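You operate a simulated robot arm through the tools that you are given. There is no shell and no other tool. Be economical: measure what you need, move in short steps, check, and stop when the job is done.

Carry out the task below with a simulated two-armed robot. There is one attempt and no reset: what you move stays moved.

JOB
Crimp the red and green laces and hang each under its length.
Fine: stand them in the green press's pocket for their tips; each goes on the free peg whose label gives the length on its sleeve; leave the other laces alone.

Only the result counts: the job must be done as asked and must still hold three seconds after the hand-in. Knocking over, shifting, dropping, spilling or breaking anything else fails it.

ROBOT AND FRAMES
Two 7-joint arms with fingered hands on one trunk, on a base that drives. Base frame: it is fixed to the floor where the robot stands at the start and does not move with it; the origin is under the middle of the robot, x ahead of it, y to its left, z up; the surface under the hand at the start is at about z = 840. Units: mm, degrees, N and s.
The left shoulder is at the start at [60, 177, 1000], the right one opposite. Payload 4 kg a hand.
The tool frame of a hand sits at the grasp point between the pads (the TCP): z along the fingers, y along the line on which they close. The tips reach 37 mm beyond it. Largest opening 124 mm; the body of the gripper starts 43 mm behind the TCP. The gripper is a hand of 3 fingers: y runs from the thumb to the fingers, the wrist lies at [-15, -108, -202] in the tool frame, and closing takes about 1.5 s.
Orientation is told as [roll, pitch, yaw] about the base's x, y, z axes, in that order, counted from this pose: with the fingers straight down and the wrist toward the robot, the tool's x, y and z point along [0, 1, 0], [1, 0, 0] and [0, 0, -1] of the base frame.

CONTROLS
- The arms move only by the tool arm_command. It takes "left_plan", "right_plan" or both (then of equal length, played together; a hand with none holds still); each is a list of rows, each a list of 7 numbers: the shift along the tool's x, y, z in units of 150 mm (1.0 is 150 mm), then the turn, a rotation vector about the tool's x, y, z in units of 90 degrees (1.0 is 90 degrees), then the finger opening in mm, from 0 to 124. In form: [[tx, ty, tz, ax, ay, az, grip], ...]. A call has 1 to 12 rows; each row is the pose to reach, as a shift and turn from the pose commanded when the call began, along the tool's axes at that moment. A call with a number of a shift or a turn outside -1 to 1 is refused whole. Each row takes 0.2 s and may step no farther than 50 mm and 8.6 degrees from the row before; otherwise, or with a gripper value out of range, the whole call is refused. A pose out of reach is approached as far as the arm can. The call stops where the force on the tool passes 90 N (or 10 N more than at its start, if that is more) or the arm is blocked; 0.2 s more then pass. The fingers move at their own pace (about 72 mm/s each) and stop on an object; they squeeze with about 24 N. The grip force told is the motor's: it shows also when the fingers shut on nothing. Time passes only in rows, and 0.2 s behind the last, so rows that repeat a pose let the fingers close. It gives the time, the measured TCP pose, the force on the tool (base axes), the opening and the grip force at its end, in the units of the frame above (readings bear some noise), with the torque about the TCP (base axes, N m) and any sound that the robot's microphone picked up.
- Cameras (640 x 400 px; columns grow to the right, rows downward): "scene" is now at [58.6, 14, 1665.3]; the picture's right is [0.15, -0.99, -0.00], its down [-0.54, -0.08, -0.84] and it looks along [0.83, 0.13, -0.54] (base axes); focal length 221 px, centre (320, 200). "left" rides on the left gripper at [-64, -76, -137] in its tool frame; the picture's right is [-0.84, -0.26, 0.48], its down [0.48, -0.76, 0.43] and it looks along [0.26, 0.60, 0.76] (tool axes); focal length 256 px, centre (320, 200). "right" rides on the right gripper at [64, -76, -137] in its tool frame; the picture's right is [-0.84, 0.26, -0.48], its down [-0.48, -0.76, 0.43] and it looks along [-0.26, 0.60, 0.76] (tool axes); focal length 256 px, centre (320, 200). There is no depth. A picture from a camera that has moved, and an enlarged one, comes with that camera's place and axes in the base frame and with its lens.
- get_image(camera): a new picture of that camera. It takes no simulated time.
- raise_lower(by): slides the trunk up (or, below 0, down) by that many mm; the arms and the scene camera ride with it, the base frame stays. It gives what a move gives, with no picture.
- base_move(legs): drives the robot by 1 to 6 legs, each [ahead, left, turn to the left] in mm, mm and degrees, along the robot's own axes; the way and the turn of a leg run together, so that a leg with both is an arc; at most 1500 mm and 180 degrees a leg. The arms and the cameras ride along, it lands a little off, and it stops where it bumps. It gives what a move gives.
- hand_shape(shape, hand): the hand has 3 fingers and takes this shape, open, in about a second: jaw (thumb against the fingers, like two jaws); tri (thumb and two fingers); tip (a fingertip pinch); poke (one finger out to press); point (the index stretched); flat (the hand flat); cup (the hand cupped); fist (a fist). The gripper value then closes the fingers along that shape, each until it touches; the sizes above hold for jaw. It gives what a move gives, with no picture.
- turn_head(pan, tilt): turns the head with the scene camera to pan (to the left, within 86 degrees either way) and tilt (down, from -29 to 69), counted from straight ahead of the robot. It gives what a move gives.
- zoom(camera, box): a new picture of the part [left, top, right, bottom] of that camera's present view, enlarged. It takes no simulated time.
- sign_off(): hands the job in; it is judged then, once.

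Work in short steps. Places have to be worked out from the pictures, the camera data and where the tool is seen: move nearer, look again, correct. Check each grasp and each placing, and mend what went wrong. You have 120 turns and 108 pictures in all, those below and enlarged ones among them. Open the grippers and draw the arms clear of the work before you hand the job in, unless the task says otherwise; then end with one line.

The tools are called after ">>>" as name(argument=value, ...) on one line, values as JSON. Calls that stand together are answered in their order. arm_command: Moves the arms, as the interface text tells. Its arguments: {"type":"object","properties":{"left_plan":{"type":"array"},"right_plan":{"type":"array"}},"required":[]} The other tools are called the same way: raise_lower (by) slides the trunk up or down; hand_shape (shape, hand) gives the hand a shape; base_move (legs) drives the base; turn_head (pan, tilt) turns the head that bears the scene camera; get_image (camera) takes a picture; zoom (camera, box) takes an enlarged picture of a part of a camera's view; sign_off () hands the job in.

At the start:

```text
clock: 0.0
left_ee_pos: [519.8, -6.1, 1410.0]
left_ee_rot: [0.0, 0.1, 0.0]
left_wrist_force: [0.3, 0.1, 0.1]
left_wrist_torque: [0.02, -0.02, 0.0]
left_grip_width: 123.7
left_grasp_force: 0.1
left_shape: jaw
right_ee_pos: [531.1, -397.8, 1439.9]
right_ee_rot: [-0.1, 0.0, 0.0]
right_wrist_force: [0.0, -0.8, 1.3]
right_wrist_torque: [-0.01, -0.01, 0.0]
right_grip_width: 123.8
right_grasp_force: 0.0
right_shape: jaw
trunk travel left (down, up): [-525.0, 65.0]
robot x, y, heading: [3.0, 0.4, -0.1]
head pan, tilt: [8.6, 32.9]
```

scene: 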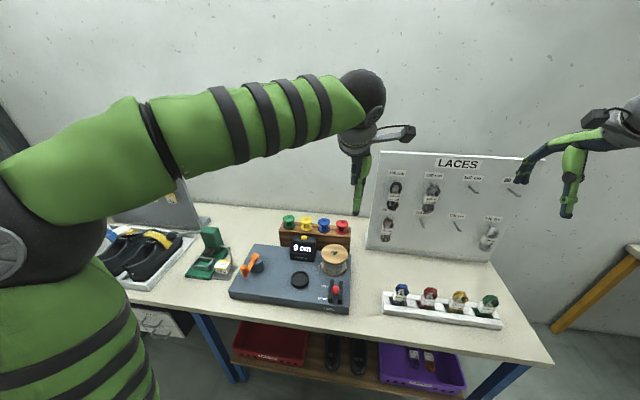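
right: 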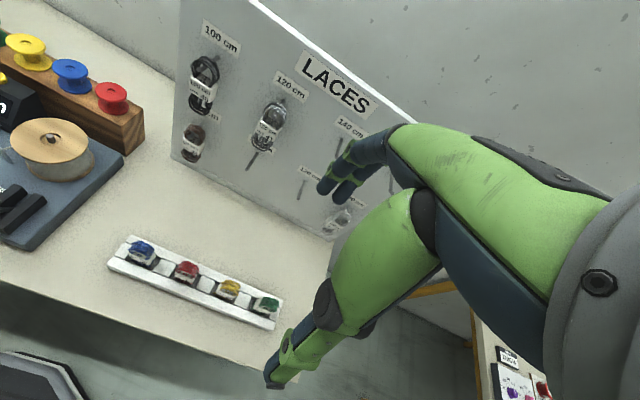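
left: 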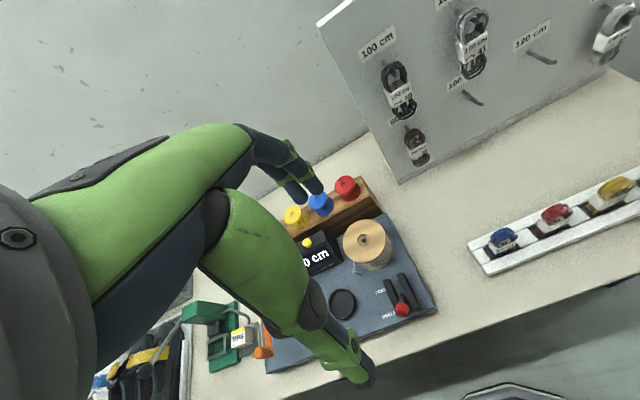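

I'll start by looking closely at the tray of laces, the press and the peg board.

>>> zoom(camera="scene", box=[360, 140, 540, 260])

>>> zoom(camera="scene", box=[370, 270, 520, 340])

>>> zoom(camera="scene", box=[180, 205, 360, 325])

>>> zoom(camera="right", box=[100, 220, 300, 345])

```text
3.33 times, centred on (450, 200) of scene
camera zoom: at [58.6, 14.0, 1665.3], right [0.15, -0.99, 0.0], down [-0.54, -0.08, -0.84], along [0.83, 0.13, -0.54], focal length 737 px, centre (-113, 200)
```

zoom: 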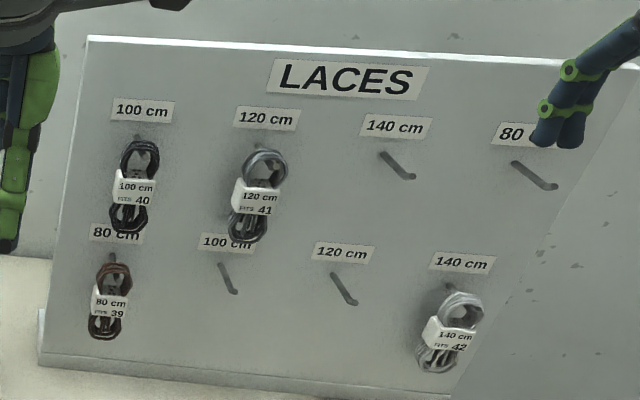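

```text
4.27 times, centred on (445, 305) of scene
camera zoom: at [58.6, 14.0, 1665.3], right [0.15, -0.99, 0.0], down [-0.54, -0.08, -0.84], along [0.83, 0.13, -0.54], focal length 944 px, centre (-213, -248)
```

zoom: 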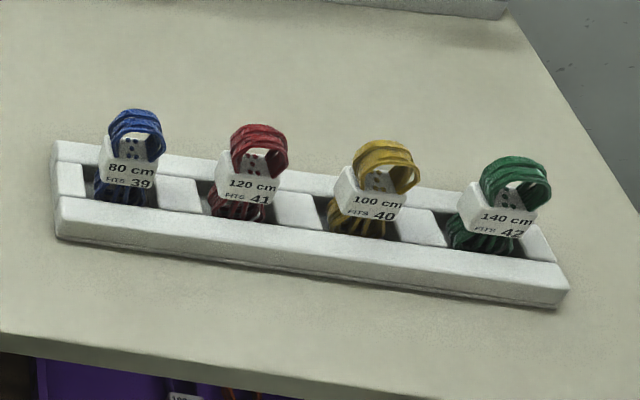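

```text
3.33 times, centred on (270, 265) of scene
camera zoom: at [58.6, 14.0, 1665.3], right [0.15, -0.99, 0.0], down [-0.54, -0.08, -0.84], along [0.83, 0.13, -0.54], focal length 737 px, centre (487, -17)
```

zoom: 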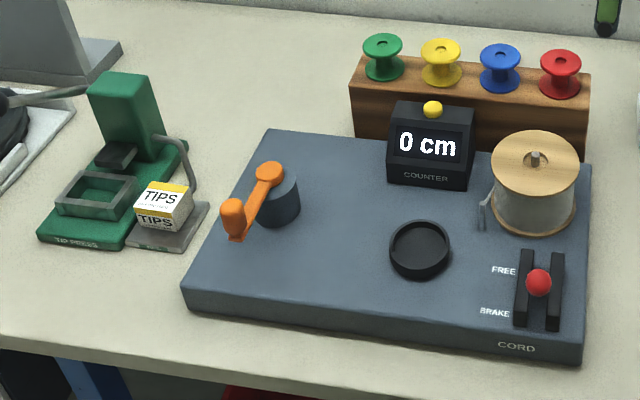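

```text
3.20 times, centred on (200, 282) of right
camera zoom: at [454.8, -333.5, 1576.9], right [0.26, -0.84, 0.48], down [-0.76, -0.48, -0.43], along [0.6, -0.26, -0.76], focal length 819 px, centre (704, -64)
```

zoom: 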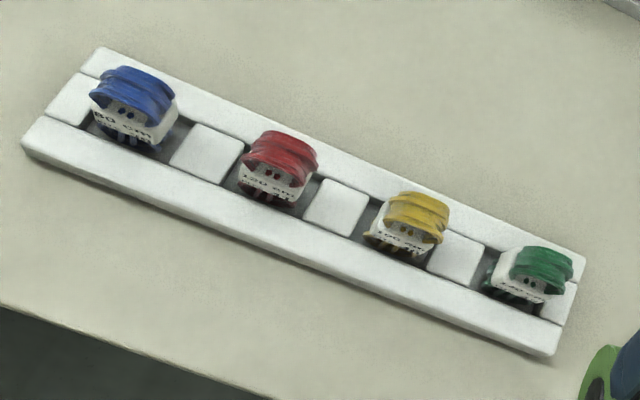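

The red sleeve reads 120 cm, whose free peg is in the lower row, third. The green sleeve reads 140 cm, whose free peg is in the top row, third. Next I look at the press more closely by turning the head.

>>> turn_head(pan=40, tilt=45)

>>> zoom(camera="left", box=[160, 270, 320, 370])

>>> get_image(camera="scene")

```text
clock: 1.0
left_ee_pos: [520.9, -6.3, 1410.8]
left_ee_rot: [0.1, 0.0, 0.0]
left_wrist_force: [0.0, -0.1, -0.6]
left_wrist_torque: [0.02, 0.01, 0.01]
left_grip_width: 123.5
left_grasp_force: 0.0
left_shape: jaw
right_ee_pos: [531.2, -397.9, 1439.8]
right_ee_rot: [0.0, 0.1, 0.0]
right_wrist_force: [-0.1, 0.2, 0.2]
right_wrist_torque: [0.02, -0.02, -0.02]
right_grip_width: 123.1
right_grasp_force: 0.0
right_shape: jaw
trunk travel left (down, up): [-525.0, 65.0]
robot x, y, heading: [0.0, 0.9, -0.2]
head pan, tilt: [40.0, 45.0]
```

```text
4.00 times, centred on (240, 320) of left
camera zoom: at [443.9, -69.8, 1546.1], right [-0.26, -0.84, -0.48], down [-0.76, 0.48, -0.43], along [0.6, 0.26, -0.76], focal length 1024 px, centre (640, -280)
```

zoom: 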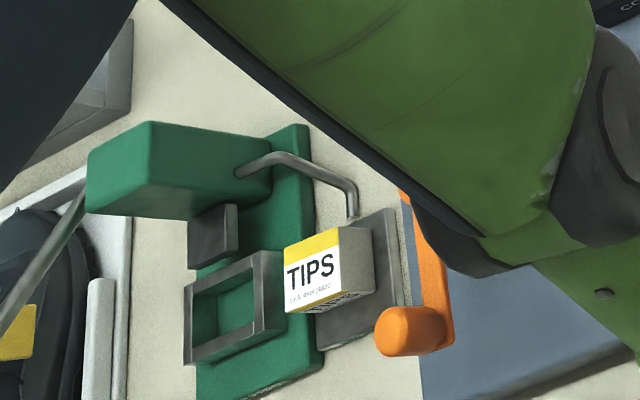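

```text
99 pictures are left
camera scene: at [32.8, 52.9, 1647.3], right [0.64, -0.77, 0.0], down [-0.54, -0.45, -0.71], along [0.54, 0.45, -0.71], focal length 221 px, centre (320, 200)
```

scene: 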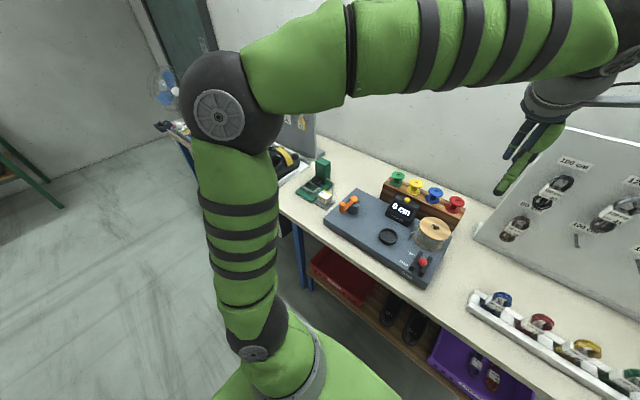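

The press has a lever, which I'll inspect closer later. First I turn the right hand by 90° so it closes along y, while bringing it down toward the red lace.

>>> arm_command(right_plan=[[0.04, 0.04, 0.09, 0, 0, -0.09, 124], [0.08, 0.08, 0.18, 0, 0, -0.18, 124], [0.12, 0.12, 0.27, 0, 0, -0.27, 124], [0.16, 0.16, 0.36, 0, 0, -0.36, 124], [0.2, 0.2, 0.45, 0, 0, -0.45, 124], [0.24, 0.24, 0.54, 0, 0, -0.54, 124], [0.28, 0.28, 0.63, 0, 0, -0.63, 124], [0.32, 0.32, 0.72, 0, 0, -0.72, 124], [0.36, 0.36, 0.81, 0, 0, -0.81, 124], [0.4, 0.4, 0.9, 0, 0, -0.9, 124], [0.44, 0.44, 1, 0, 0, -0.95, 124], [0.44, 0.44, 1, 0, 0, -1, 124]])

>>> turn_head(pan=-15, tilt=45)

>>> get_image(camera="right")

```text
clock: 3.6
left_ee_pos: [520.6, -5.9, 1409.3]
left_ee_rot: [0.0, 0.1, -0.1]
left_wrist_force: [-0.1, -0.8, -0.5]
left_wrist_torque: [0.03, 0.01, 0.02]
left_grip_width: 123.4
left_grasp_force: 0.1
left_shape: jaw
right_ee_pos: [597.2, -331.4, 1290.7]
right_ee_rot: [0.0, 0.0, 90.1]
right_wrist_force: [-0.5, 0.2, 0.5]
right_wrist_torque: [0.01, 0.0, 0.01]
right_grip_width: 123.7
right_grasp_force: 0.1
right_shape: jaw
trunk travel left (down, up): [-525.0, 65.0]
robot x, y, heading: [-3.6, 2.2, -0.2]
head pan, tilt: [40.0, 45.0]
```

```text
clock: 4.8
left_ee_pos: [519.9, -6.0, 1410.5]
left_ee_rot: [-0.1, 0.0, 0.0]
left_wrist_force: [1.0, -0.2, 0.6]
left_wrist_torque: [0.02, 0.0, 0.02]
left_grip_width: 123.5
left_grasp_force: 0.0
left_shape: jaw
right_ee_pos: [597.5, -331.2, 1290.7]
right_ee_rot: [0.0, 0.0, 90.0]
right_wrist_force: [0.8, 0.7, -0.1]
right_wrist_torque: [0.0, -0.02, 0.0]
right_grip_width: 123.6
right_grasp_force: 0.2
right_shape: jaw
trunk travel left (down, up): [-525.0, 65.0]
robot x, y, heading: [0.4, 3.2, 0.1]
head pan, tilt: [-15.0, 45.0]
```

```text
98 pictures are left
camera right: at [533.1, -407.5, 1427.2], right [0.84, 0.26, 0.48], down [0.48, -0.76, -0.43], along [0.26, 0.6, -0.76], focal length 256 px, centre (320, 200)
```

right: 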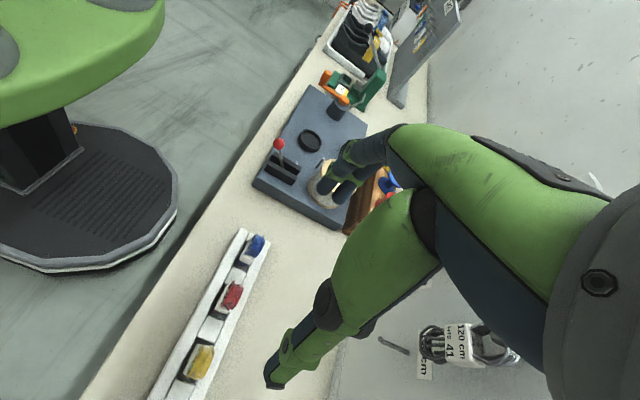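

Two rays put the red lace near (600, -307) with its top at about z = 950. A fresh scene view should confirm that.

>>> get_image(camera="scene")

>>> zoom(camera="right", box=[150, 220, 310, 320])

```text
97 pictures are left
camera scene: at [49.1, -20.4, 1647.2], right [-0.26, -0.97, 0.0], down [-0.68, 0.18, -0.71], along [0.68, -0.18, -0.71], focal length 221 px, centre (320, 200)
```

scene: 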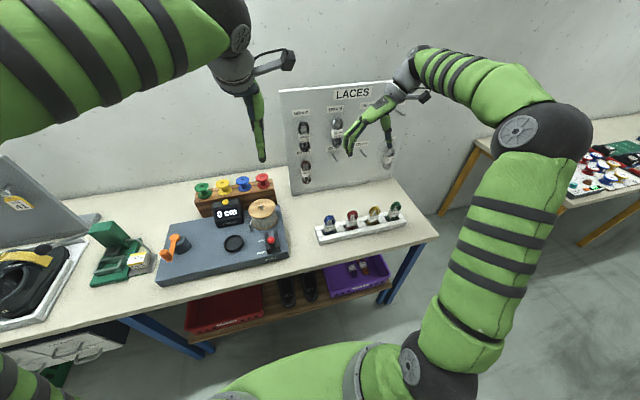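

```text
4.00 times, centred on (230, 270) of right
camera zoom: at [533.1, -407.5, 1427.2], right [0.84, 0.26, 0.48], down [0.48, -0.76, -0.43], along [0.26, 0.6, -0.76], focal length 1024 px, centre (680, -80)
```

zoom: 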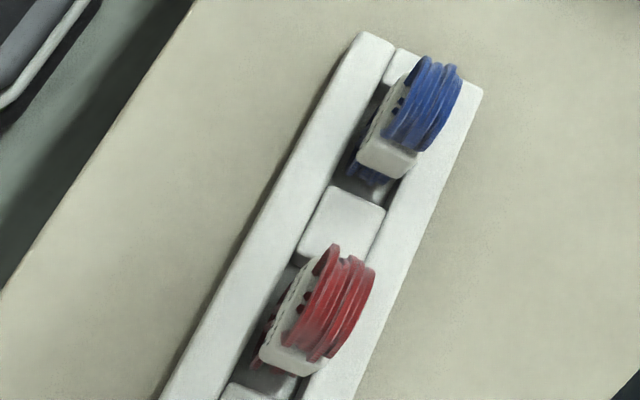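

Now I lower the hand another 150 mm, with the lace roughly under the TCP, to get a closer view.

>>> arm_command(right_plan=[[0, 0.05, 0.25, 0, 0, 0, 110], [0, 0.1, 0.5, 0, 0, 0, 110], [0, 0.15, 0.75, 0, 0, 0, 110], [0, 0.17, 1, 0, 0, 0, 110]])

>>> get_image(camera="right")

>>> zoom(camera="scene", box=[280, 180, 440, 280])

```text
clock: 5.8
left_ee_pos: [522.0, -5.7, 1409.3]
left_ee_rot: [0.0, -0.1, 0.0]
left_wrist_force: [-0.7, -0.2, -0.2]
left_wrist_torque: [0.0, 0.02, -0.02]
left_grip_width: 124.0
left_grasp_force: 0.2
left_shape: jaw
right_ee_pos: [597.7, -306.3, 1138.7]
right_ee_rot: [0.0, 0.0, 90.0]
right_wrist_force: [1.2, 0.4, 0.7]
right_wrist_torque: [-0.01, 0.0, 0.03]
right_grip_width: 110.3
right_grasp_force: 0.0
right_shape: jaw
trunk travel left (down, up): [-525.0, 65.0]
robot x, y, heading: [1.7, -0.7, -0.1]
head pan, tilt: [-15.0, 45.0]
```

```text
95 pictures are left
camera right: at [533.1, -382.1, 1274.7], right [0.84, 0.26, 0.48], down [0.48, -0.76, -0.43], along [0.26, 0.6, -0.76], focal length 256 px, centre (320, 200)
```

right: 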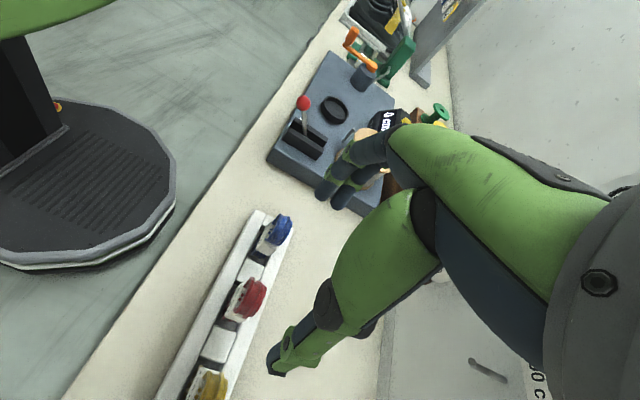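

```text
4.00 times, centred on (360, 230) of scene
camera zoom: at [49.6, -20.8, 1647.2], right [-0.26, -0.97, 0.0], down [-0.68, 0.18, -0.71], along [0.68, -0.18, -0.71], focal length 884 px, centre (160, 80)
```

zoom: 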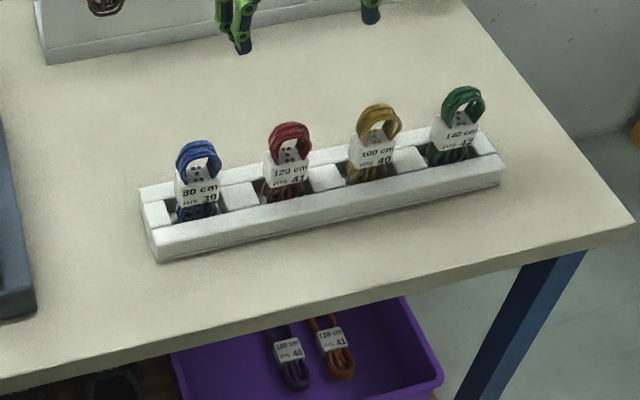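

The tray front is at x≈557, its rails top out near z≈895, and the lace tops reach about z≈970. I'll pitch the hand to 30° below horizontal so the fingers come from the front and the loop stays clear for the peg, backing off in x as it turns.

>>> arm_command(right_plan=[[0.08, 0, 0, 0, -0.083, 0, 90], [0.16, 0, 0, 0, -0.167, 0, 90], [0.24, 0, 0, 0, -0.25, 0, 90], [0.32, 0, 0, 0, -0.333, 0, 90], [0.4, 0, 0, 0, -0.417, 0, 90], [0.48, 0, 0, 0, -0.5, 0, 90], [0.56, 0, 0, 0, -0.583, 0, 90], [0.6, 0, 0, 0, -0.667, 0, 90]])

>>> get_image(camera="right")

>>> get_image(camera="scene")

```text
clock: 7.6
left_ee_pos: [519.7, -4.8, 1410.0]
left_ee_rot: [0.0, 0.1, 0.0]
left_wrist_force: [0.9, -0.3, -0.8]
left_wrist_torque: [-0.04, 0.01, 0.0]
left_grip_width: 123.7
left_grasp_force: 0.1
left_shape: jaw
right_ee_pos: [523.8, -294.5, 1109.3]
right_ee_rot: [-40.4, -0.2, 91.7]
right_wrist_force: [-0.2, 0.0, 0.4]
right_wrist_torque: [-0.01, 0.03, 0.02]
right_grip_width: 90.2
right_grasp_force: 0.0
right_shape: jaw
right hand out of reach, approached as far as the arm can: row 6, 7, 8
trunk travel left (down, up): [-525.0, 65.0]
robot x, y, heading: [0.3, -1.2, -0.0]
head pan, tilt: [-15.0, 45.0]
```

```text
93 pictures are left
camera right: at [389.1, -373.4, 1171.7], right [0.32, 0.26, 0.91], down [0.67, -0.74, -0.02], along [0.67, 0.62, -0.41], focal length 256 px, centre (320, 200)
```

right: 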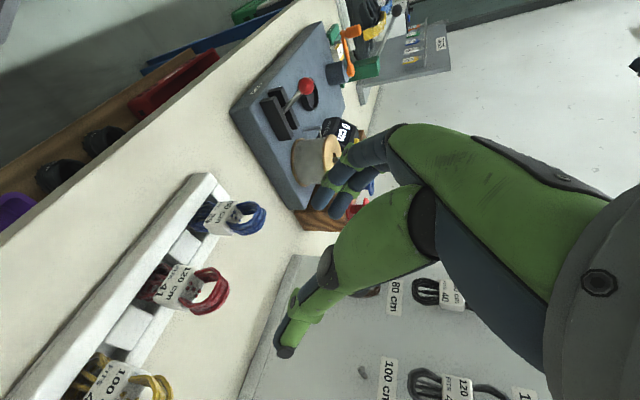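

```text
92 pictures are left
camera scene: at [48.6, -19.4, 1647.3], right [-0.26, -0.97, 0.0], down [-0.68, 0.18, -0.71], along [0.68, -0.18, -0.71], focal length 221 px, centre (320, 200)
```

scene: 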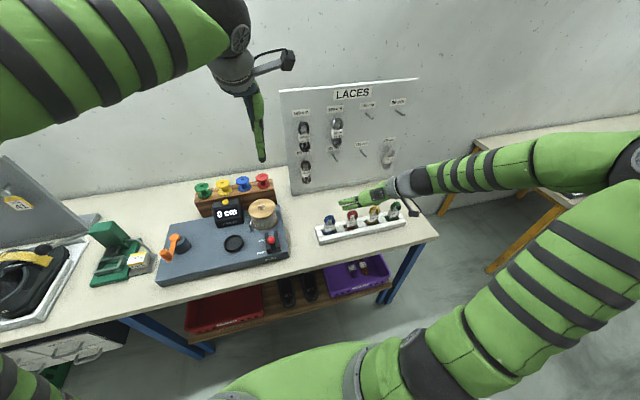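

The arm ran short of the full tilt because the target was too close in. I'll back the base off 150 mm and try again.

>>> base_move(legs=[[-150, 0, 0]])

>>> arm_command(right_plan=[[0, 0, 0.1, 0, 0, 0, 90]])

```text
clock: 9.0
left_ee_pos: [365.0, -4.2, 1410.1]
left_ee_rot: [0.0, 0.0, 0.1]
left_wrist_force: [-0.6, 0.4, 0.0]
left_wrist_torque: [-0.02, -0.03, -0.01]
left_grip_width: 123.5
left_grasp_force: 0.0
left_shape: jaw
right_ee_pos: [371.9, -292.7, 1108.7]
right_ee_rot: [-40.6, -0.3, 91.8]
right_wrist_force: [0.1, 0.5, 0.4]
right_wrist_torque: [0.01, -0.01, 0.04]
right_grip_width: 90.0
right_grasp_force: 0.0
right_shape: jaw
trunk travel left (down, up): [-525.0, 65.0]
robot x, y, heading: [-153.3, -3.5, 0.2]
head pan, tilt: [-15.0, 45.0]
```

```text
clock: 9.4
left_ee_pos: [367.0, -3.9, 1408.8]
left_ee_rot: [0.0, 0.0, 0.2]
left_wrist_force: [0.5, 0.2, -0.7]
left_wrist_torque: [0.01, 0.0, 0.03]
left_grip_width: 123.5
left_grasp_force: 0.1
left_shape: jaw
right_ee_pos: [381.8, -293.0, 1096.4]
right_ee_rot: [-40.4, -0.3, 92.0]
right_wrist_force: [-0.6, 0.6, -0.7]
right_wrist_torque: [0.03, 0.01, 0.0]
right_grip_width: 90.3
right_grasp_force: 0.1
right_shape: jaw
trunk travel left (down, up): [-525.0, 65.0]
robot x, y, heading: [-149.4, 1.6, 0.1]
head pan, tilt: [-15.0, 45.0]
```

The commanded pose has reset cleanly. I'll advance toward the pre-grasp point and finish the tilt by another 20°.

>>> arm_command(right_plan=[[-0.06, 0, 0.2, 0, -0.05, 0, 90], [-0.12, -0.02, 0.4, 0, -0.1, 0, 90], [-0.18, -0.04, 0.6, 0, -0.15, 0, 90], [-0.24, -0.06, 0.8, 0, -0.2, 0, 90], [-0.28, -0.06, 0.95, 0, -0.22, 0, 90]])

>>> get_image(camera="right")

>>> get_image(camera="scene")

```text
clock: 10.6
left_ee_pos: [366.9, -3.5, 1410.4]
left_ee_rot: [0.1, 0.0, 0.2]
left_wrist_force: [-0.1, 0.2, 0.0]
left_wrist_torque: [0.0, 0.03, 0.0]
left_grip_width: 123.5
left_grasp_force: 0.0
left_shape: jaw
right_ee_pos: [507.6, -297.0, 1016.5]
right_ee_rot: [-60.4, -0.3, 91.9]
right_wrist_force: [0.2, 0.0, -0.8]
right_wrist_torque: [0.03, 0.0, -0.04]
right_grip_width: 90.1
right_grasp_force: 0.1
right_shape: jaw
trunk travel left (down, up): [-525.0, 65.0]
robot x, y, heading: [-151.2, -4.1, 0.3]
head pan, tilt: [-15.0, 45.0]
```

```text
91 pictures are left
camera right: at [358.8, -377.9, 1027.6], right [-0.01, 0.25, 0.97], down [0.64, -0.74, 0.2], along [0.77, 0.62, -0.15], focal length 256 px, centre (320, 200)
```

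right: 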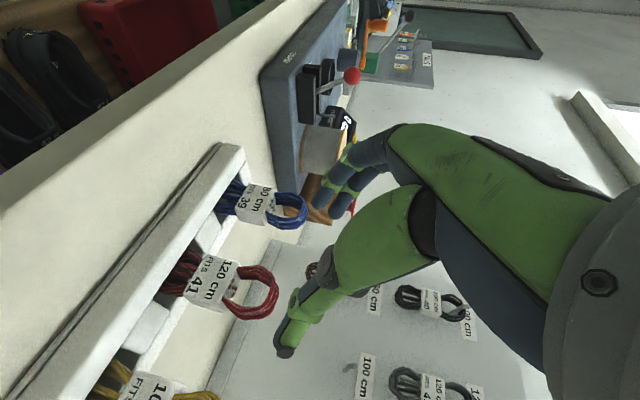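

```text
90 pictures are left
camera scene: at [-103.7, -20.8, 1647.3], right [-0.26, -0.97, 0.0], down [-0.68, 0.18, -0.71], along [0.68, -0.18, -0.71], focal length 221 px, centre (320, 200)
```

scene: 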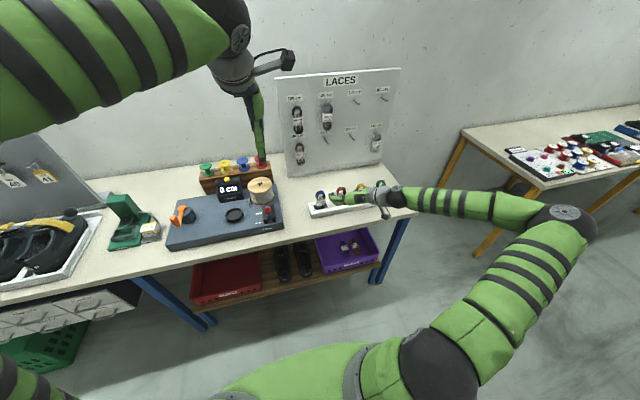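

The tilt is good now. The red sleeve is centred at about (595, -311, 912), so I'll move most of the way in with the fingers straddling it and check.

>>> arm_command(right_plan=[[0.05, -0.11, 0.15, 0, 0, 0, 80], [0.12, -0.11, 0.3, 0, 0, 0, 80], [0.2, -0.11, 0.45, 0, 0, 0, 80], [0.264, -0.11, 0.6, 0, 0, 0, 80]])

>>> get_image(camera="right")

>>> zoom(camera="scene", box=[290, 150, 410, 225])

```text
clock: 11.6
left_ee_pos: [367.0, -4.0, 1409.5]
left_ee_rot: [0.0, 0.0, 0.1]
left_wrist_force: [-0.2, -0.3, -0.4]
left_wrist_torque: [0.0, -0.03, 0.01]
left_grip_width: 123.6
left_grasp_force: 0.1
left_shape: jaw
right_ee_pos: [566.8, -308.9, 935.6]
right_ee_rot: [-60.1, -0.1, 91.9]
right_wrist_force: [0.0, 0.5, 0.0]
right_wrist_torque: [0.0, -0.01, -0.03]
right_grip_width: 80.4
right_grasp_force: 0.1
right_shape: jaw
trunk travel left (down, up): [-525.0, 65.0]
robot x, y, heading: [-153.4, 1.6, 0.1]
head pan, tilt: [-15.0, 45.0]
```

```text
89 pictures are left
camera right: at [418.2, -390.4, 947.2], right [-0.01, 0.25, 0.97], down [0.64, -0.74, 0.2], along [0.77, 0.62, -0.15], focal length 256 px, centre (320, 200)
```

right: 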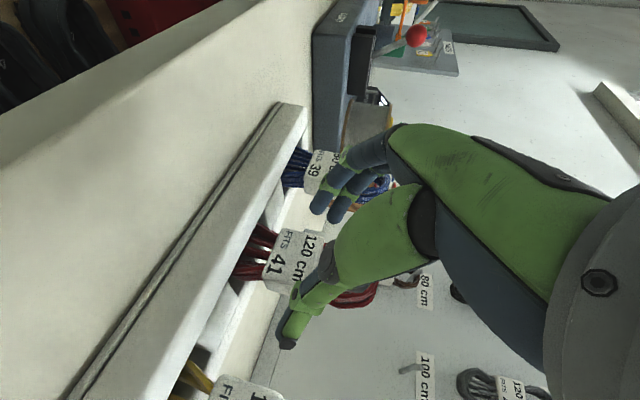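

```text
5.33 times, centred on (350, 188) of scene
camera zoom: at [-103.7, -20.6, 1647.3], right [-0.26, -0.97, 0.0], down [-0.68, 0.18, -0.71], along [0.68, -0.18, -0.71], focal length 1179 px, centre (160, 267)
```

zoom: 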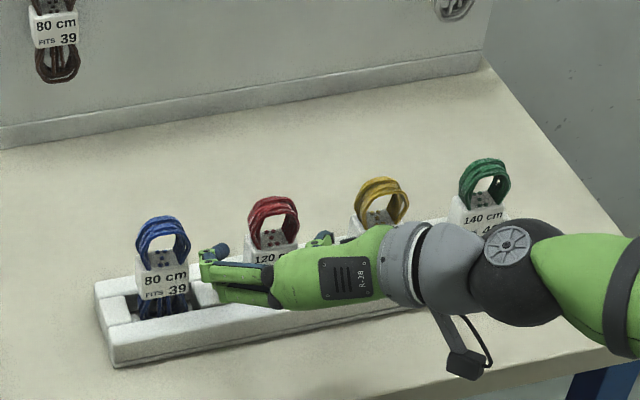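

The fingers straddle the red sleeve. I'll advance the last 18 mm, shift 5 mm right and close.

>>> arm_command(right_plan=[[0, -0.037, 0.06, 0, 0, 0, 80], [0, -0.037, 0.119, 0, 0, 0, 80], [0, -0.037, 0.119, 0, 0, 0, 45], [0, -0.037, 0.119, 0, 0, 0, 30], [0, -0.037, 0.119, 0, 0, 0, 0], [0, -0.037, 0.119, 0, 0, 0, 0], [0, -0.037, 0.119, 0, 0, 0, 0], [0, -0.037, 0.119, 0, 0, 0, 0]])

>>> get_image(camera="right")

>>> zoom(camera="scene", box=[290, 150, 410, 225])

```text
clock: 13.4
left_ee_pos: [367.3, -3.5, 1409.1]
left_ee_rot: [0.0, 0.1, 0.2]
left_wrist_force: [-0.9, -0.5, 0.2]
left_wrist_torque: [0.02, 0.04, 0.02]
left_grip_width: 123.5
left_grasp_force: 0.0
left_shape: jaw
right_ee_pos: [580.7, -315.0, 928.2]
right_ee_rot: [-60.2, -0.3, 91.8]
right_wrist_force: [-1.0, 0.2, 2.5]
right_wrist_torque: [0.1, -0.06, 0.03]
right_grip_width: 53.4
right_grasp_force: 23.6
right_shape: jaw
trunk travel left (down, up): [-525.0, 65.0]
robot x, y, heading: [-152.8, 1.3, 0.1]
head pan, tilt: [-15.0, 45.0]
```

```text
87 pictures are left
camera right: at [433.2, -395.7, 939.9], right [-0.01, 0.25, 0.97], down [0.64, -0.74, 0.2], along [0.77, 0.62, -0.15], focal length 256 px, centre (320, 200)
```

right: 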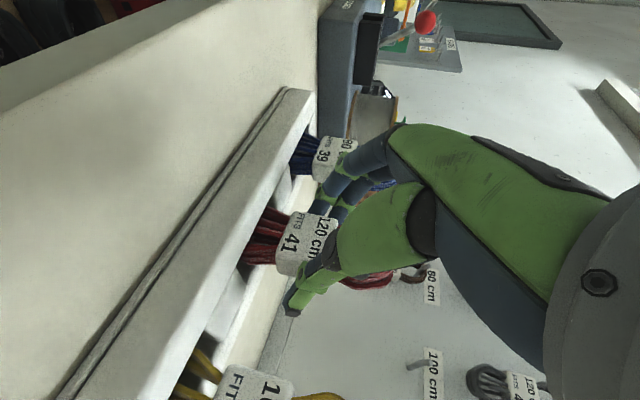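

```text
5.33 times, centred on (350, 188) of scene
camera zoom: at [-104.4, -20.4, 1647.3], right [-0.26, -0.97, 0.0], down [-0.68, 0.18, -0.71], along [0.68, -0.18, -0.71], focal length 1179 px, centre (160, 267)
```

zoom: 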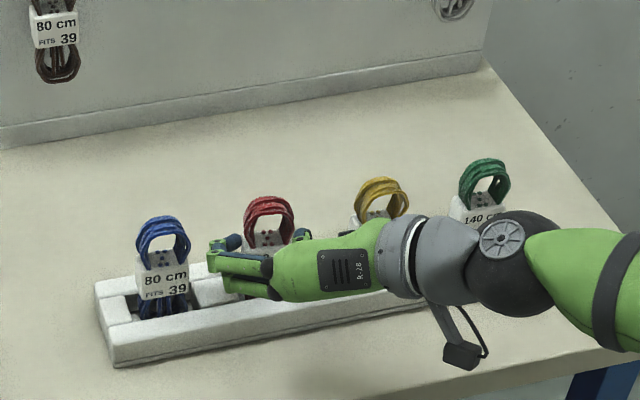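

Gripped at 53 mm wide with 24 N. I'll lift straight up and check the hold.

>>> arm_command(right_plan=[[-0.1, 0, -0.057, 0, 0, 0, 0], [-0.25, 0, -0.142, 0, 0, 0, 0], [-0.45, 0, -0.256, 0, 0, 0, 0], [-0.65, 0, -0.37, 0, 0, 0, 0], [-0.869, 0, -0.494, 0, 0, 0, 0], [-0.869, 0, -0.494, 0, 0, 0, 0]])

>>> get_image(camera="right")

>>> zoom(camera="scene", box=[290, 130, 410, 205])

```text
clock: 14.8
left_ee_pos: [367.3, -3.9, 1410.1]
left_ee_rot: [0.0, 0.0, 0.3]
left_wrist_force: [0.5, 0.5, 0.0]
left_wrist_torque: [-0.02, 0.0, 0.0]
left_grip_width: 123.5
left_grasp_force: 0.1
left_shape: jaw
right_ee_pos: [581.4, -316.8, 1077.4]
right_ee_rot: [-60.1, -0.3, 91.9]
right_wrist_force: [1.0, 0.1, -0.8]
right_wrist_torque: [0.0, -0.01, -0.02]
right_grip_width: 53.6
right_grasp_force: 24.4
right_shape: jaw
trunk travel left (down, up): [-525.0, 65.0]
robot x, y, heading: [-151.5, 0.7, 0.2]
head pan, tilt: [-15.0, 45.0]
```

```text
85 pictures are left
camera right: at [433.3, -397.2, 1090.6], right [-0.01, 0.25, 0.97], down [0.64, -0.74, 0.2], along [0.77, 0.62, -0.15], focal length 256 px, centre (320, 200)
```

right: 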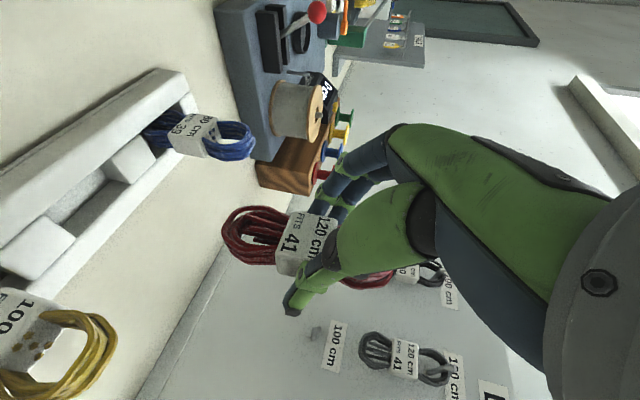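

```text
5.33 times, centred on (350, 168) of scene
camera zoom: at [-103.9, -20.8, 1647.2], right [-0.26, -0.97, 0.0], down [-0.68, 0.18, -0.71], along [0.68, -0.18, -0.71], focal length 1179 px, centre (160, 373)
```

zoom: 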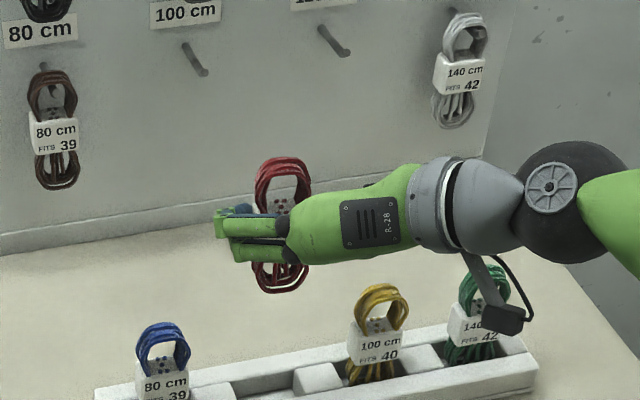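

The red lace is held upright, its bottom about 80 mm below the TCP. I'll raise the trunk for clearance and drive left toward the press.

>>> raise_lower(by=60)

>>> base_move(legs=[[0, 850, 0]])

>>> turn_head(pan=-10, tilt=42)

>>> get_image(camera="scene")

>>> get_image(camera="left")

```text
clock: 15.8
left_ee_pos: [366.7, -3.7, 1469.7]
left_ee_rot: [-0.1, 0.0, 0.2]
left_wrist_force: [0.2, -0.3, 1.1]
left_wrist_torque: [-0.04, -0.01, 0.01]
left_grip_width: 123.6
left_grasp_force: 0.0
left_shape: jaw
right_ee_pos: [581.8, -317.0, 1138.3]
right_ee_rot: [-60.2, -0.3, 91.9]
right_wrist_force: [-0.1, -0.9, 0.0]
right_wrist_torque: [-0.01, -0.01, -0.01]
right_grip_width: 53.7
right_grasp_force: 24.3
right_shape: jaw
trunk travel left (down, up): [-585.0, 5.0]
robot x, y, heading: [-153.9, -1.6, 0.4]
head pan, tilt: [-15.0, 45.0]
```

```text
clock: 20.3
left_ee_pos: [368.4, 836.6, 1469.7]
left_ee_rot: [0.0, 0.0, -0.4]
left_wrist_force: [-0.2, -1.0, 0.1]
left_wrist_torque: [-0.03, 0.01, -0.01]
left_grip_width: 123.9
left_grasp_force: 0.2
left_shape: jaw
right_ee_pos: [577.9, 520.9, 1137.9]
right_ee_rot: [-60.3, -0.2, 91.2]
right_wrist_force: [0.5, 0.4, -0.4]
right_wrist_torque: [0.02, 0.0, 0.0]
right_grip_width: 53.3
right_grasp_force: 24.0
right_shape: jaw
trunk travel left (down, up): [-585.0, 5.0]
robot x, y, heading: [-147.1, 849.9, -0.3]
head pan, tilt: [-15.0, 45.0]
```

```text
clock: 21.0
left_ee_pos: [368.9, 835.8, 1468.8]
left_ee_rot: [0.0, 0.0, -0.5]
left_wrist_force: [0.2, 0.0, 0.2]
left_wrist_torque: [0.03, -0.02, 0.03]
left_grip_width: 123.6
left_grasp_force: 0.0
left_shape: jaw
right_ee_pos: [579.0, 521.1, 1137.5]
right_ee_rot: [-60.3, -0.4, 91.2]
right_wrist_force: [-0.1, 0.1, 0.0]
right_wrist_torque: [0.02, 0.01, 0.0]
right_grip_width: 53.3
right_grasp_force: 23.6
right_shape: jaw
trunk travel left (down, up): [-585.0, 5.0]
robot x, y, heading: [-153.7, 847.6, -0.6]
head pan, tilt: [-10.0, 42.0]
```

```text
83 pictures are left
camera scene: at [-98.6, 831.3, 1711.5], right [-0.18, -0.98, 0.0], down [-0.66, 0.12, -0.74], along [0.73, -0.14, -0.67], focal length 221 px, centre (320, 200)
```

scene: 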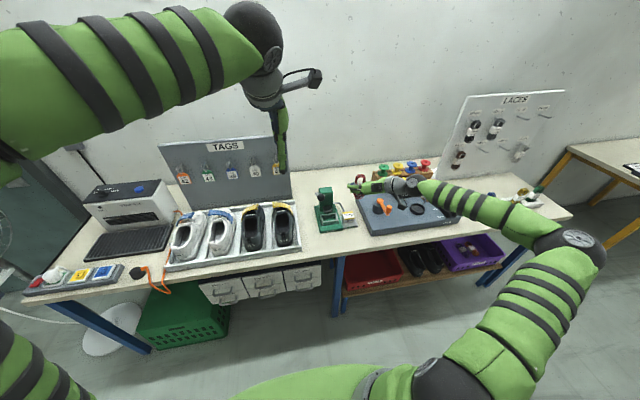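

```text
82 pictures are left
camera left: at [291.9, 772.1, 1606.2], right [-0.26, -0.84, -0.48], down [-0.76, 0.49, -0.43], along [0.6, 0.25, -0.76], focal length 256 px, centre (320, 200)
```

left: 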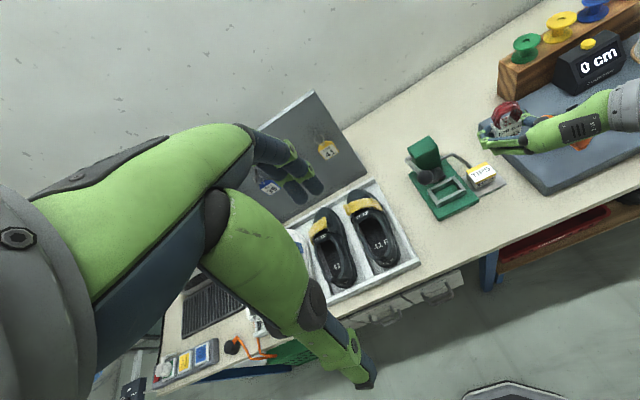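

>>> zoom(camera="left", box=[390, 120, 518, 200])

>>> zoom(camera="scene", box=[290, 165, 386, 225])

```text
5.00 times, centred on (454, 160) of left
camera zoom: at [291.9, 772.1, 1606.2], right [-0.26, -0.84, -0.48], down [-0.76, 0.49, -0.43], along [0.6, 0.25, -0.76], focal length 1280 px, centre (-350, 400)
```

zoom: 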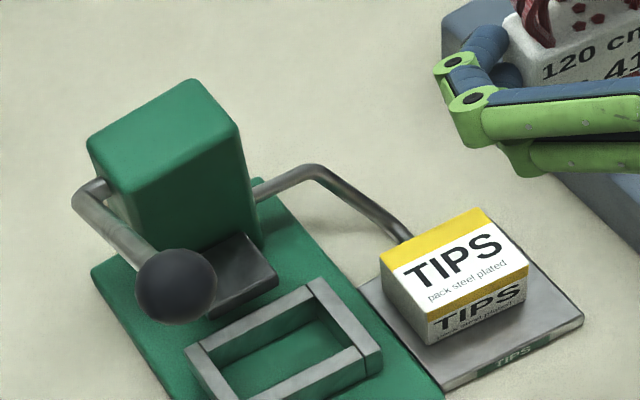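

```text
6.67 times, centred on (338, 195) of scene
camera zoom: at [-98.6, 831.3, 1711.5], right [-0.18, -0.98, 0.0], down [-0.66, 0.12, -0.74], along [0.73, -0.14, -0.67], focal length 1474 px, centre (200, 233)
```

zoom: 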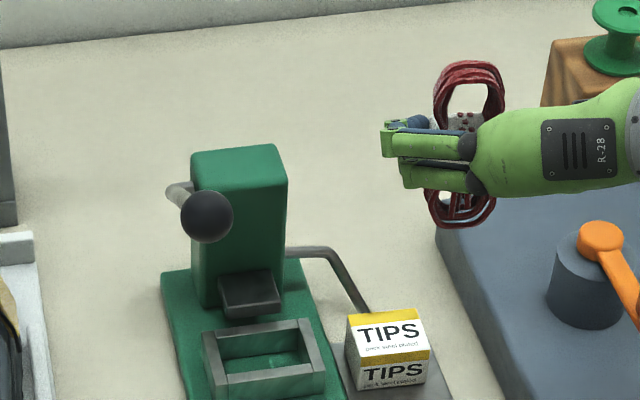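

Triangulating gives the pocket rim centre near (673, 631, 865), the lever's ball near (623, 689, 1063) and its rod at y≈687. I'll come in low from the front, under the ball, so first I line up in y and stay back in x.

>>> base_move(legs=[[-30, 110, 0.5]])

>>> arm_command(right_plan=[[-0.0, 0, 0, 0, 0, 0, 0], [0.2, 0, 0.114, 0, 0, 0, 0], [0.45, 0, 0.256, 0, 0, 0, 0], [0.7, 0, 0.4, 0, 0, 0, 0], [0.95, 0, 0.55, 0, 0, 0, 0]])

>>> get_image(camera="right")

>>> get_image(camera="scene")

>>> get_image(camera="left")

```text
clock: 22.2
left_ee_pos: [338.9, 950.0, 1470.0]
left_ee_rot: [0.0, 0.0, -0.1]
left_wrist_force: [0.0, 0.1, 0.5]
left_wrist_torque: [-0.03, 0.01, 0.0]
left_grip_width: 124.3
left_grasp_force: 0.0
left_shape: jaw
right_ee_pos: [550.0, 636.5, 1138.2]
right_ee_rot: [-60.1, -0.2, 91.7]
right_wrist_force: [0.6, 0.8, -0.8]
right_wrist_torque: [-0.08, 0.04, -0.03]
right_grip_width: 53.4
right_grasp_force: 23.9
right_shape: jaw
trunk travel left (down, up): [-585.0, 5.0]
robot x, y, heading: [-183.9, 955.0, -0.1]
head pan, tilt: [-10.0, 42.0]
```

```text
clock: 23.4
left_ee_pos: [339.5, 948.3, 1470.6]
left_ee_rot: [0.0, -0.1, -0.1]
left_wrist_force: [0.0, -0.2, 0.8]
left_wrist_torque: [0.0, -0.01, 0.0]
left_grip_width: 123.8
left_grasp_force: 0.0
left_shape: jaw
right_ee_pos: [551.9, 635.7, 974.1]
right_ee_rot: [-60.2, -0.3, 91.6]
right_wrist_force: [0.1, 0.5, 0.0]
right_wrist_torque: [0.01, 0.03, -0.02]
right_grip_width: 53.2
right_grasp_force: 23.2
right_shape: jaw
trunk travel left (down, up): [-585.0, 5.0]
robot x, y, heading: [-182.8, 954.7, -0.3]
head pan, tilt: [-10.0, 42.0]
```

```text
79 pictures are left
camera right: at [403.5, 554.9, 985.6], right [-0.01, 0.25, 0.97], down [0.64, -0.74, 0.2], along [0.77, 0.62, -0.15], focal length 256 px, centre (320, 200)
```

right: 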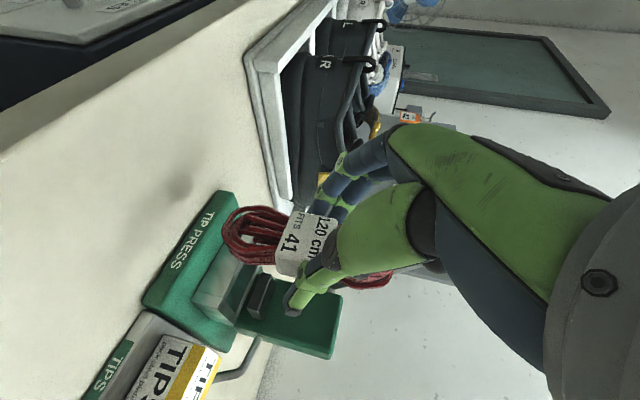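

```text
78 pictures are left
camera scene: at [-128.1, 940.1, 1711.6], right [-0.18, -0.98, 0.0], down [-0.66, 0.12, -0.74], along [0.73, -0.13, -0.67], focal length 221 px, centre (320, 200)
```

scene: 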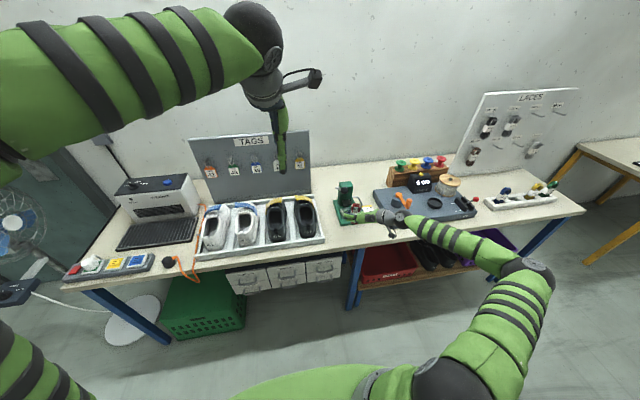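

```text
77 pictures are left
camera left: at [262.7, 883.5, 1606.2], right [-0.26, -0.84, -0.48], down [-0.76, 0.49, -0.43], along [0.6, 0.25, -0.76], focal length 256 px, centre (320, 200)
```

left: 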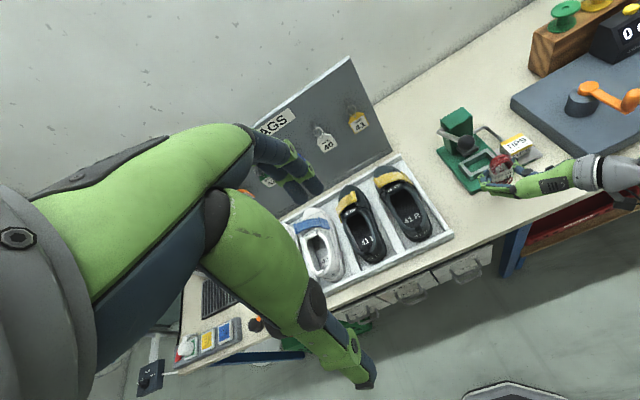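

Zooming in on the pocket from the right and left cameras to refine its position.

>>> zoom(camera="right", box=[130, 180, 370, 330])

>>> zoom(camera="left", box=[420, 100, 548, 200])

>>> zoom(camera="scene", box=[320, 170, 416, 245])

```text
2.67 times, centred on (250, 255) of right
camera zoom: at [403.5, 554.9, 985.6], right [-0.01, 0.25, 0.97], down [0.64, -0.74, 0.2], along [0.77, 0.62, -0.15], focal length 683 px, centre (507, 53)
```

zoom: 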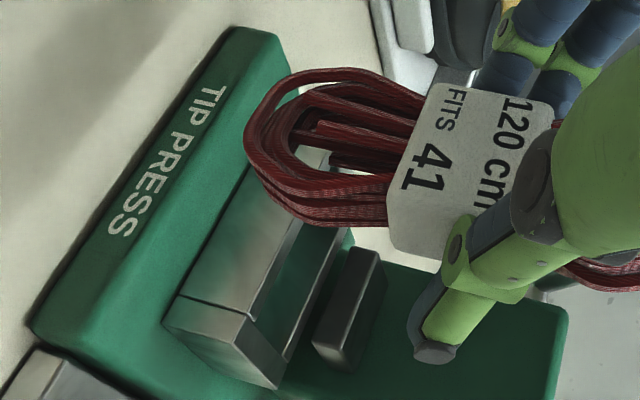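

```text
4.00 times, centred on (484, 150) of left
camera zoom: at [262.7, 883.5, 1606.2], right [-0.26, -0.84, -0.48], down [-0.76, 0.49, -0.43], along [0.6, 0.25, -0.76], focal length 1024 px, centre (-336, 400)
```

zoom: 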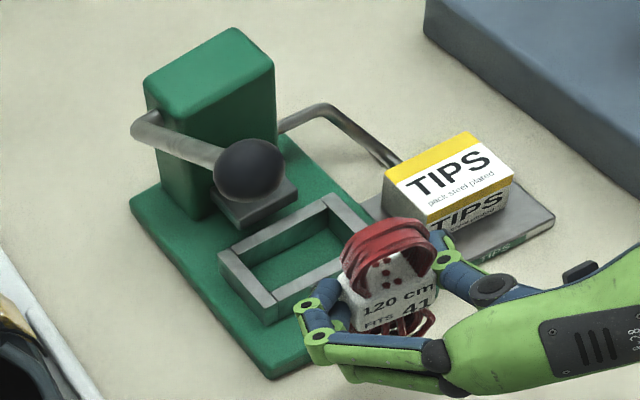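

```text
5.33 times, centred on (368, 208) of scene
camera zoom: at [-128.1, 940.1, 1711.6], right [-0.18, -0.98, 0.0], down [-0.66, 0.12, -0.74], along [0.73, -0.13, -0.67], focal length 1179 px, centre (64, 160)
```

zoom: 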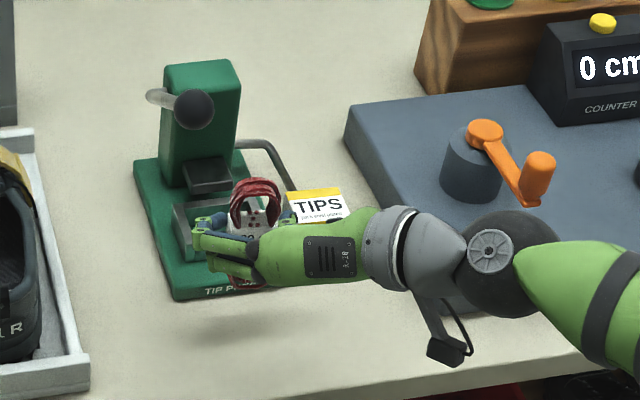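

Averaging the cameras, the pocket centre is near (670, 635). I'll slide the lace forward under the ball at TCP z≈965 until it is above the pocket.

>>> arm_command(right_plan=[[-0.07, -0.01, 0.155, 0, 0, 0, 0], [-0.142, -0.02, 0.31, 0, 0, 0, 0], [-0.213, -0.03, 0.465, 0, 0, 0, 0], [-0.284, -0.04, 0.62, 0, 0, 0, 0]])

>>> zoom(camera="right", box=[130, 180, 370, 330])

>>> zoom(camera="left", box=[420, 100, 548, 200])

>>> zoom(camera="scene", box=[320, 170, 416, 245])

```text
clock: 24.4
left_ee_pos: [338.5, 947.4, 1469.2]
left_ee_rot: [-0.1, 0.0, -0.1]
left_wrist_force: [-1.2, -0.6, 0.9]
left_wrist_torque: [0.0, -0.02, 0.0]
left_grip_width: 123.8
left_grasp_force: 0.0
left_shape: jaw
right_ee_pos: [653.0, 630.6, 963.1]
right_ee_rot: [-60.1, -0.3, 91.6]
right_wrist_force: [-2.0, 1.1, -0.9]
right_wrist_torque: [0.01, 0.19, 0.08]
right_grip_width: 53.2
right_grasp_force: 24.1
right_shape: jaw
trunk travel left (down, up): [-585.0, 5.0]
robot x, y, heading: [-180.5, 950.9, -0.2]
head pan, tilt: [-10.0, 42.0]
```

```text
2.67 times, centred on (250, 255) of right
camera zoom: at [505.4, 551.2, 974.8], right [-0.01, 0.25, 0.97], down [0.64, -0.74, 0.2], along [0.77, 0.62, -0.15], focal length 683 px, centre (507, 53)
```

zoom: 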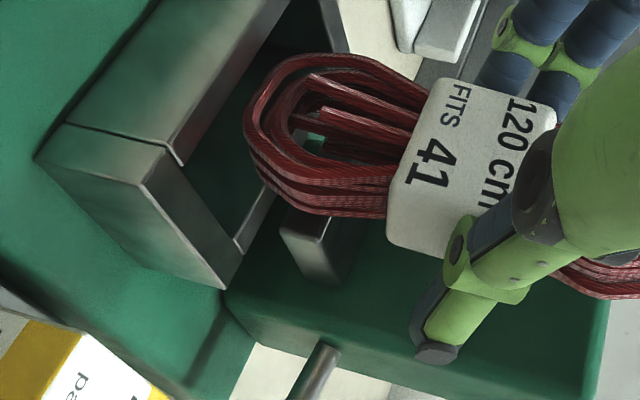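

```text
4.00 times, centred on (484, 150) of left
camera zoom: at [262.4, 883.9, 1606.2], right [-0.26, -0.84, -0.48], down [-0.76, 0.48, -0.43], along [0.6, 0.25, -0.76], focal length 1024 px, centre (-336, 400)
```

zoom: 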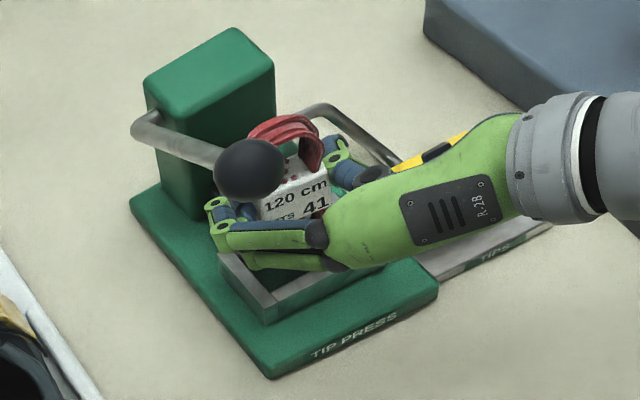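

```text
5.33 times, centred on (368, 208) of scene
camera zoom: at [-128.5, 940.7, 1711.5], right [-0.18, -0.98, 0.0], down [-0.66, 0.12, -0.74], along [0.73, -0.13, -0.67], focal length 1179 px, centre (64, 160)
```

zoom: 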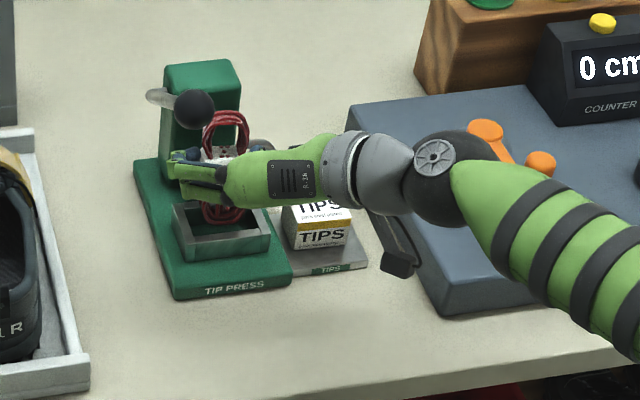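

The pocket corners triangulate better now: centre about (660, 640) and rim z≈886. I'll correct by (-9, +7) and lower partway.

>>> arm_command(right_plan=[[-0.0, 0.05, -0.06, 0, 0, 0, 0], [0.03, 0.05, -0.052, 0, 0, 0, 0], [0.09, 0.05, -0.019, 0, 0, 0, 0], [0.134, 0.05, 0.007, 0, 0, 0, 0]])

>>> zoom(camera="right", box=[130, 180, 370, 330])

>>> zoom(camera="scene", box=[340, 180, 388, 216])

```text
clock: 25.4
left_ee_pos: [339.4, 948.1, 1469.7]
left_ee_rot: [0.0, 0.0, -0.1]
left_wrist_force: [0.2, -0.6, 1.0]
left_wrist_torque: [0.0, -0.01, 0.0]
left_grip_width: 123.8
left_grasp_force: 0.0
left_shape: jaw
right_ee_pos: [644.8, 639.2, 946.7]
right_ee_rot: [-60.2, -0.3, 91.6]
right_wrist_force: [0.5, 0.4, -1.0]
right_wrist_torque: [0.04, 0.04, 0.0]
right_grip_width: 52.9
right_grasp_force: 24.4
right_shape: jaw
trunk travel left (down, up): [-585.0, 5.0]
robot x, y, heading: [-179.2, 951.9, 0.2]
head pan, tilt: [-10.0, 42.0]
```

```text
2.67 times, centred on (250, 255) of right
camera zoom: at [496.5, 559.3, 959.0], right [-0.01, 0.25, 0.97], down [0.64, -0.74, 0.2], along [0.77, 0.62, -0.15], focal length 683 px, centre (507, 53)
```

zoom: 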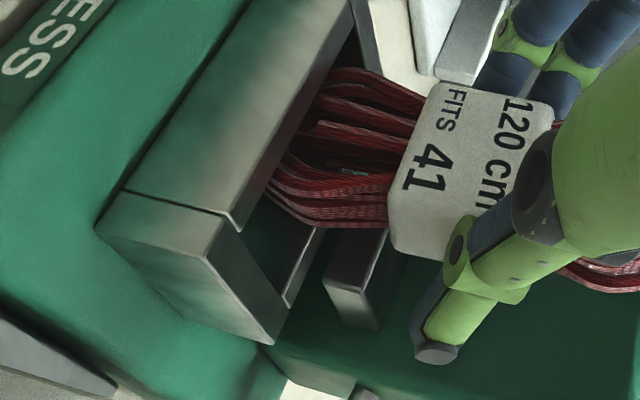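

```text
11.11 times, centred on (364, 198) of scene
camera zoom: at [-128.4, 940.5, 1711.6], right [-0.18, -0.98, 0.0], down [-0.66, 0.12, -0.74], along [0.73, -0.13, -0.67], focal length 2457 px, centre (-169, 222)
```

zoom: 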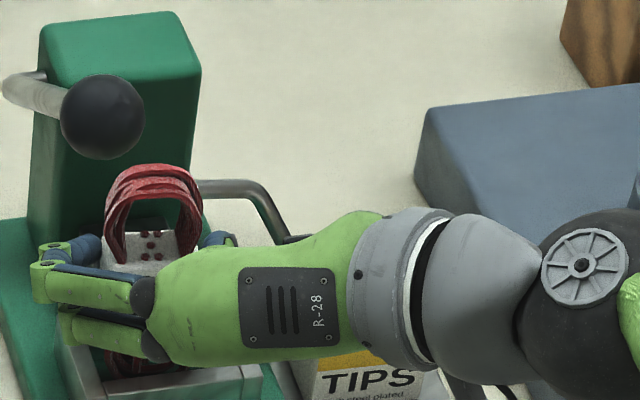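

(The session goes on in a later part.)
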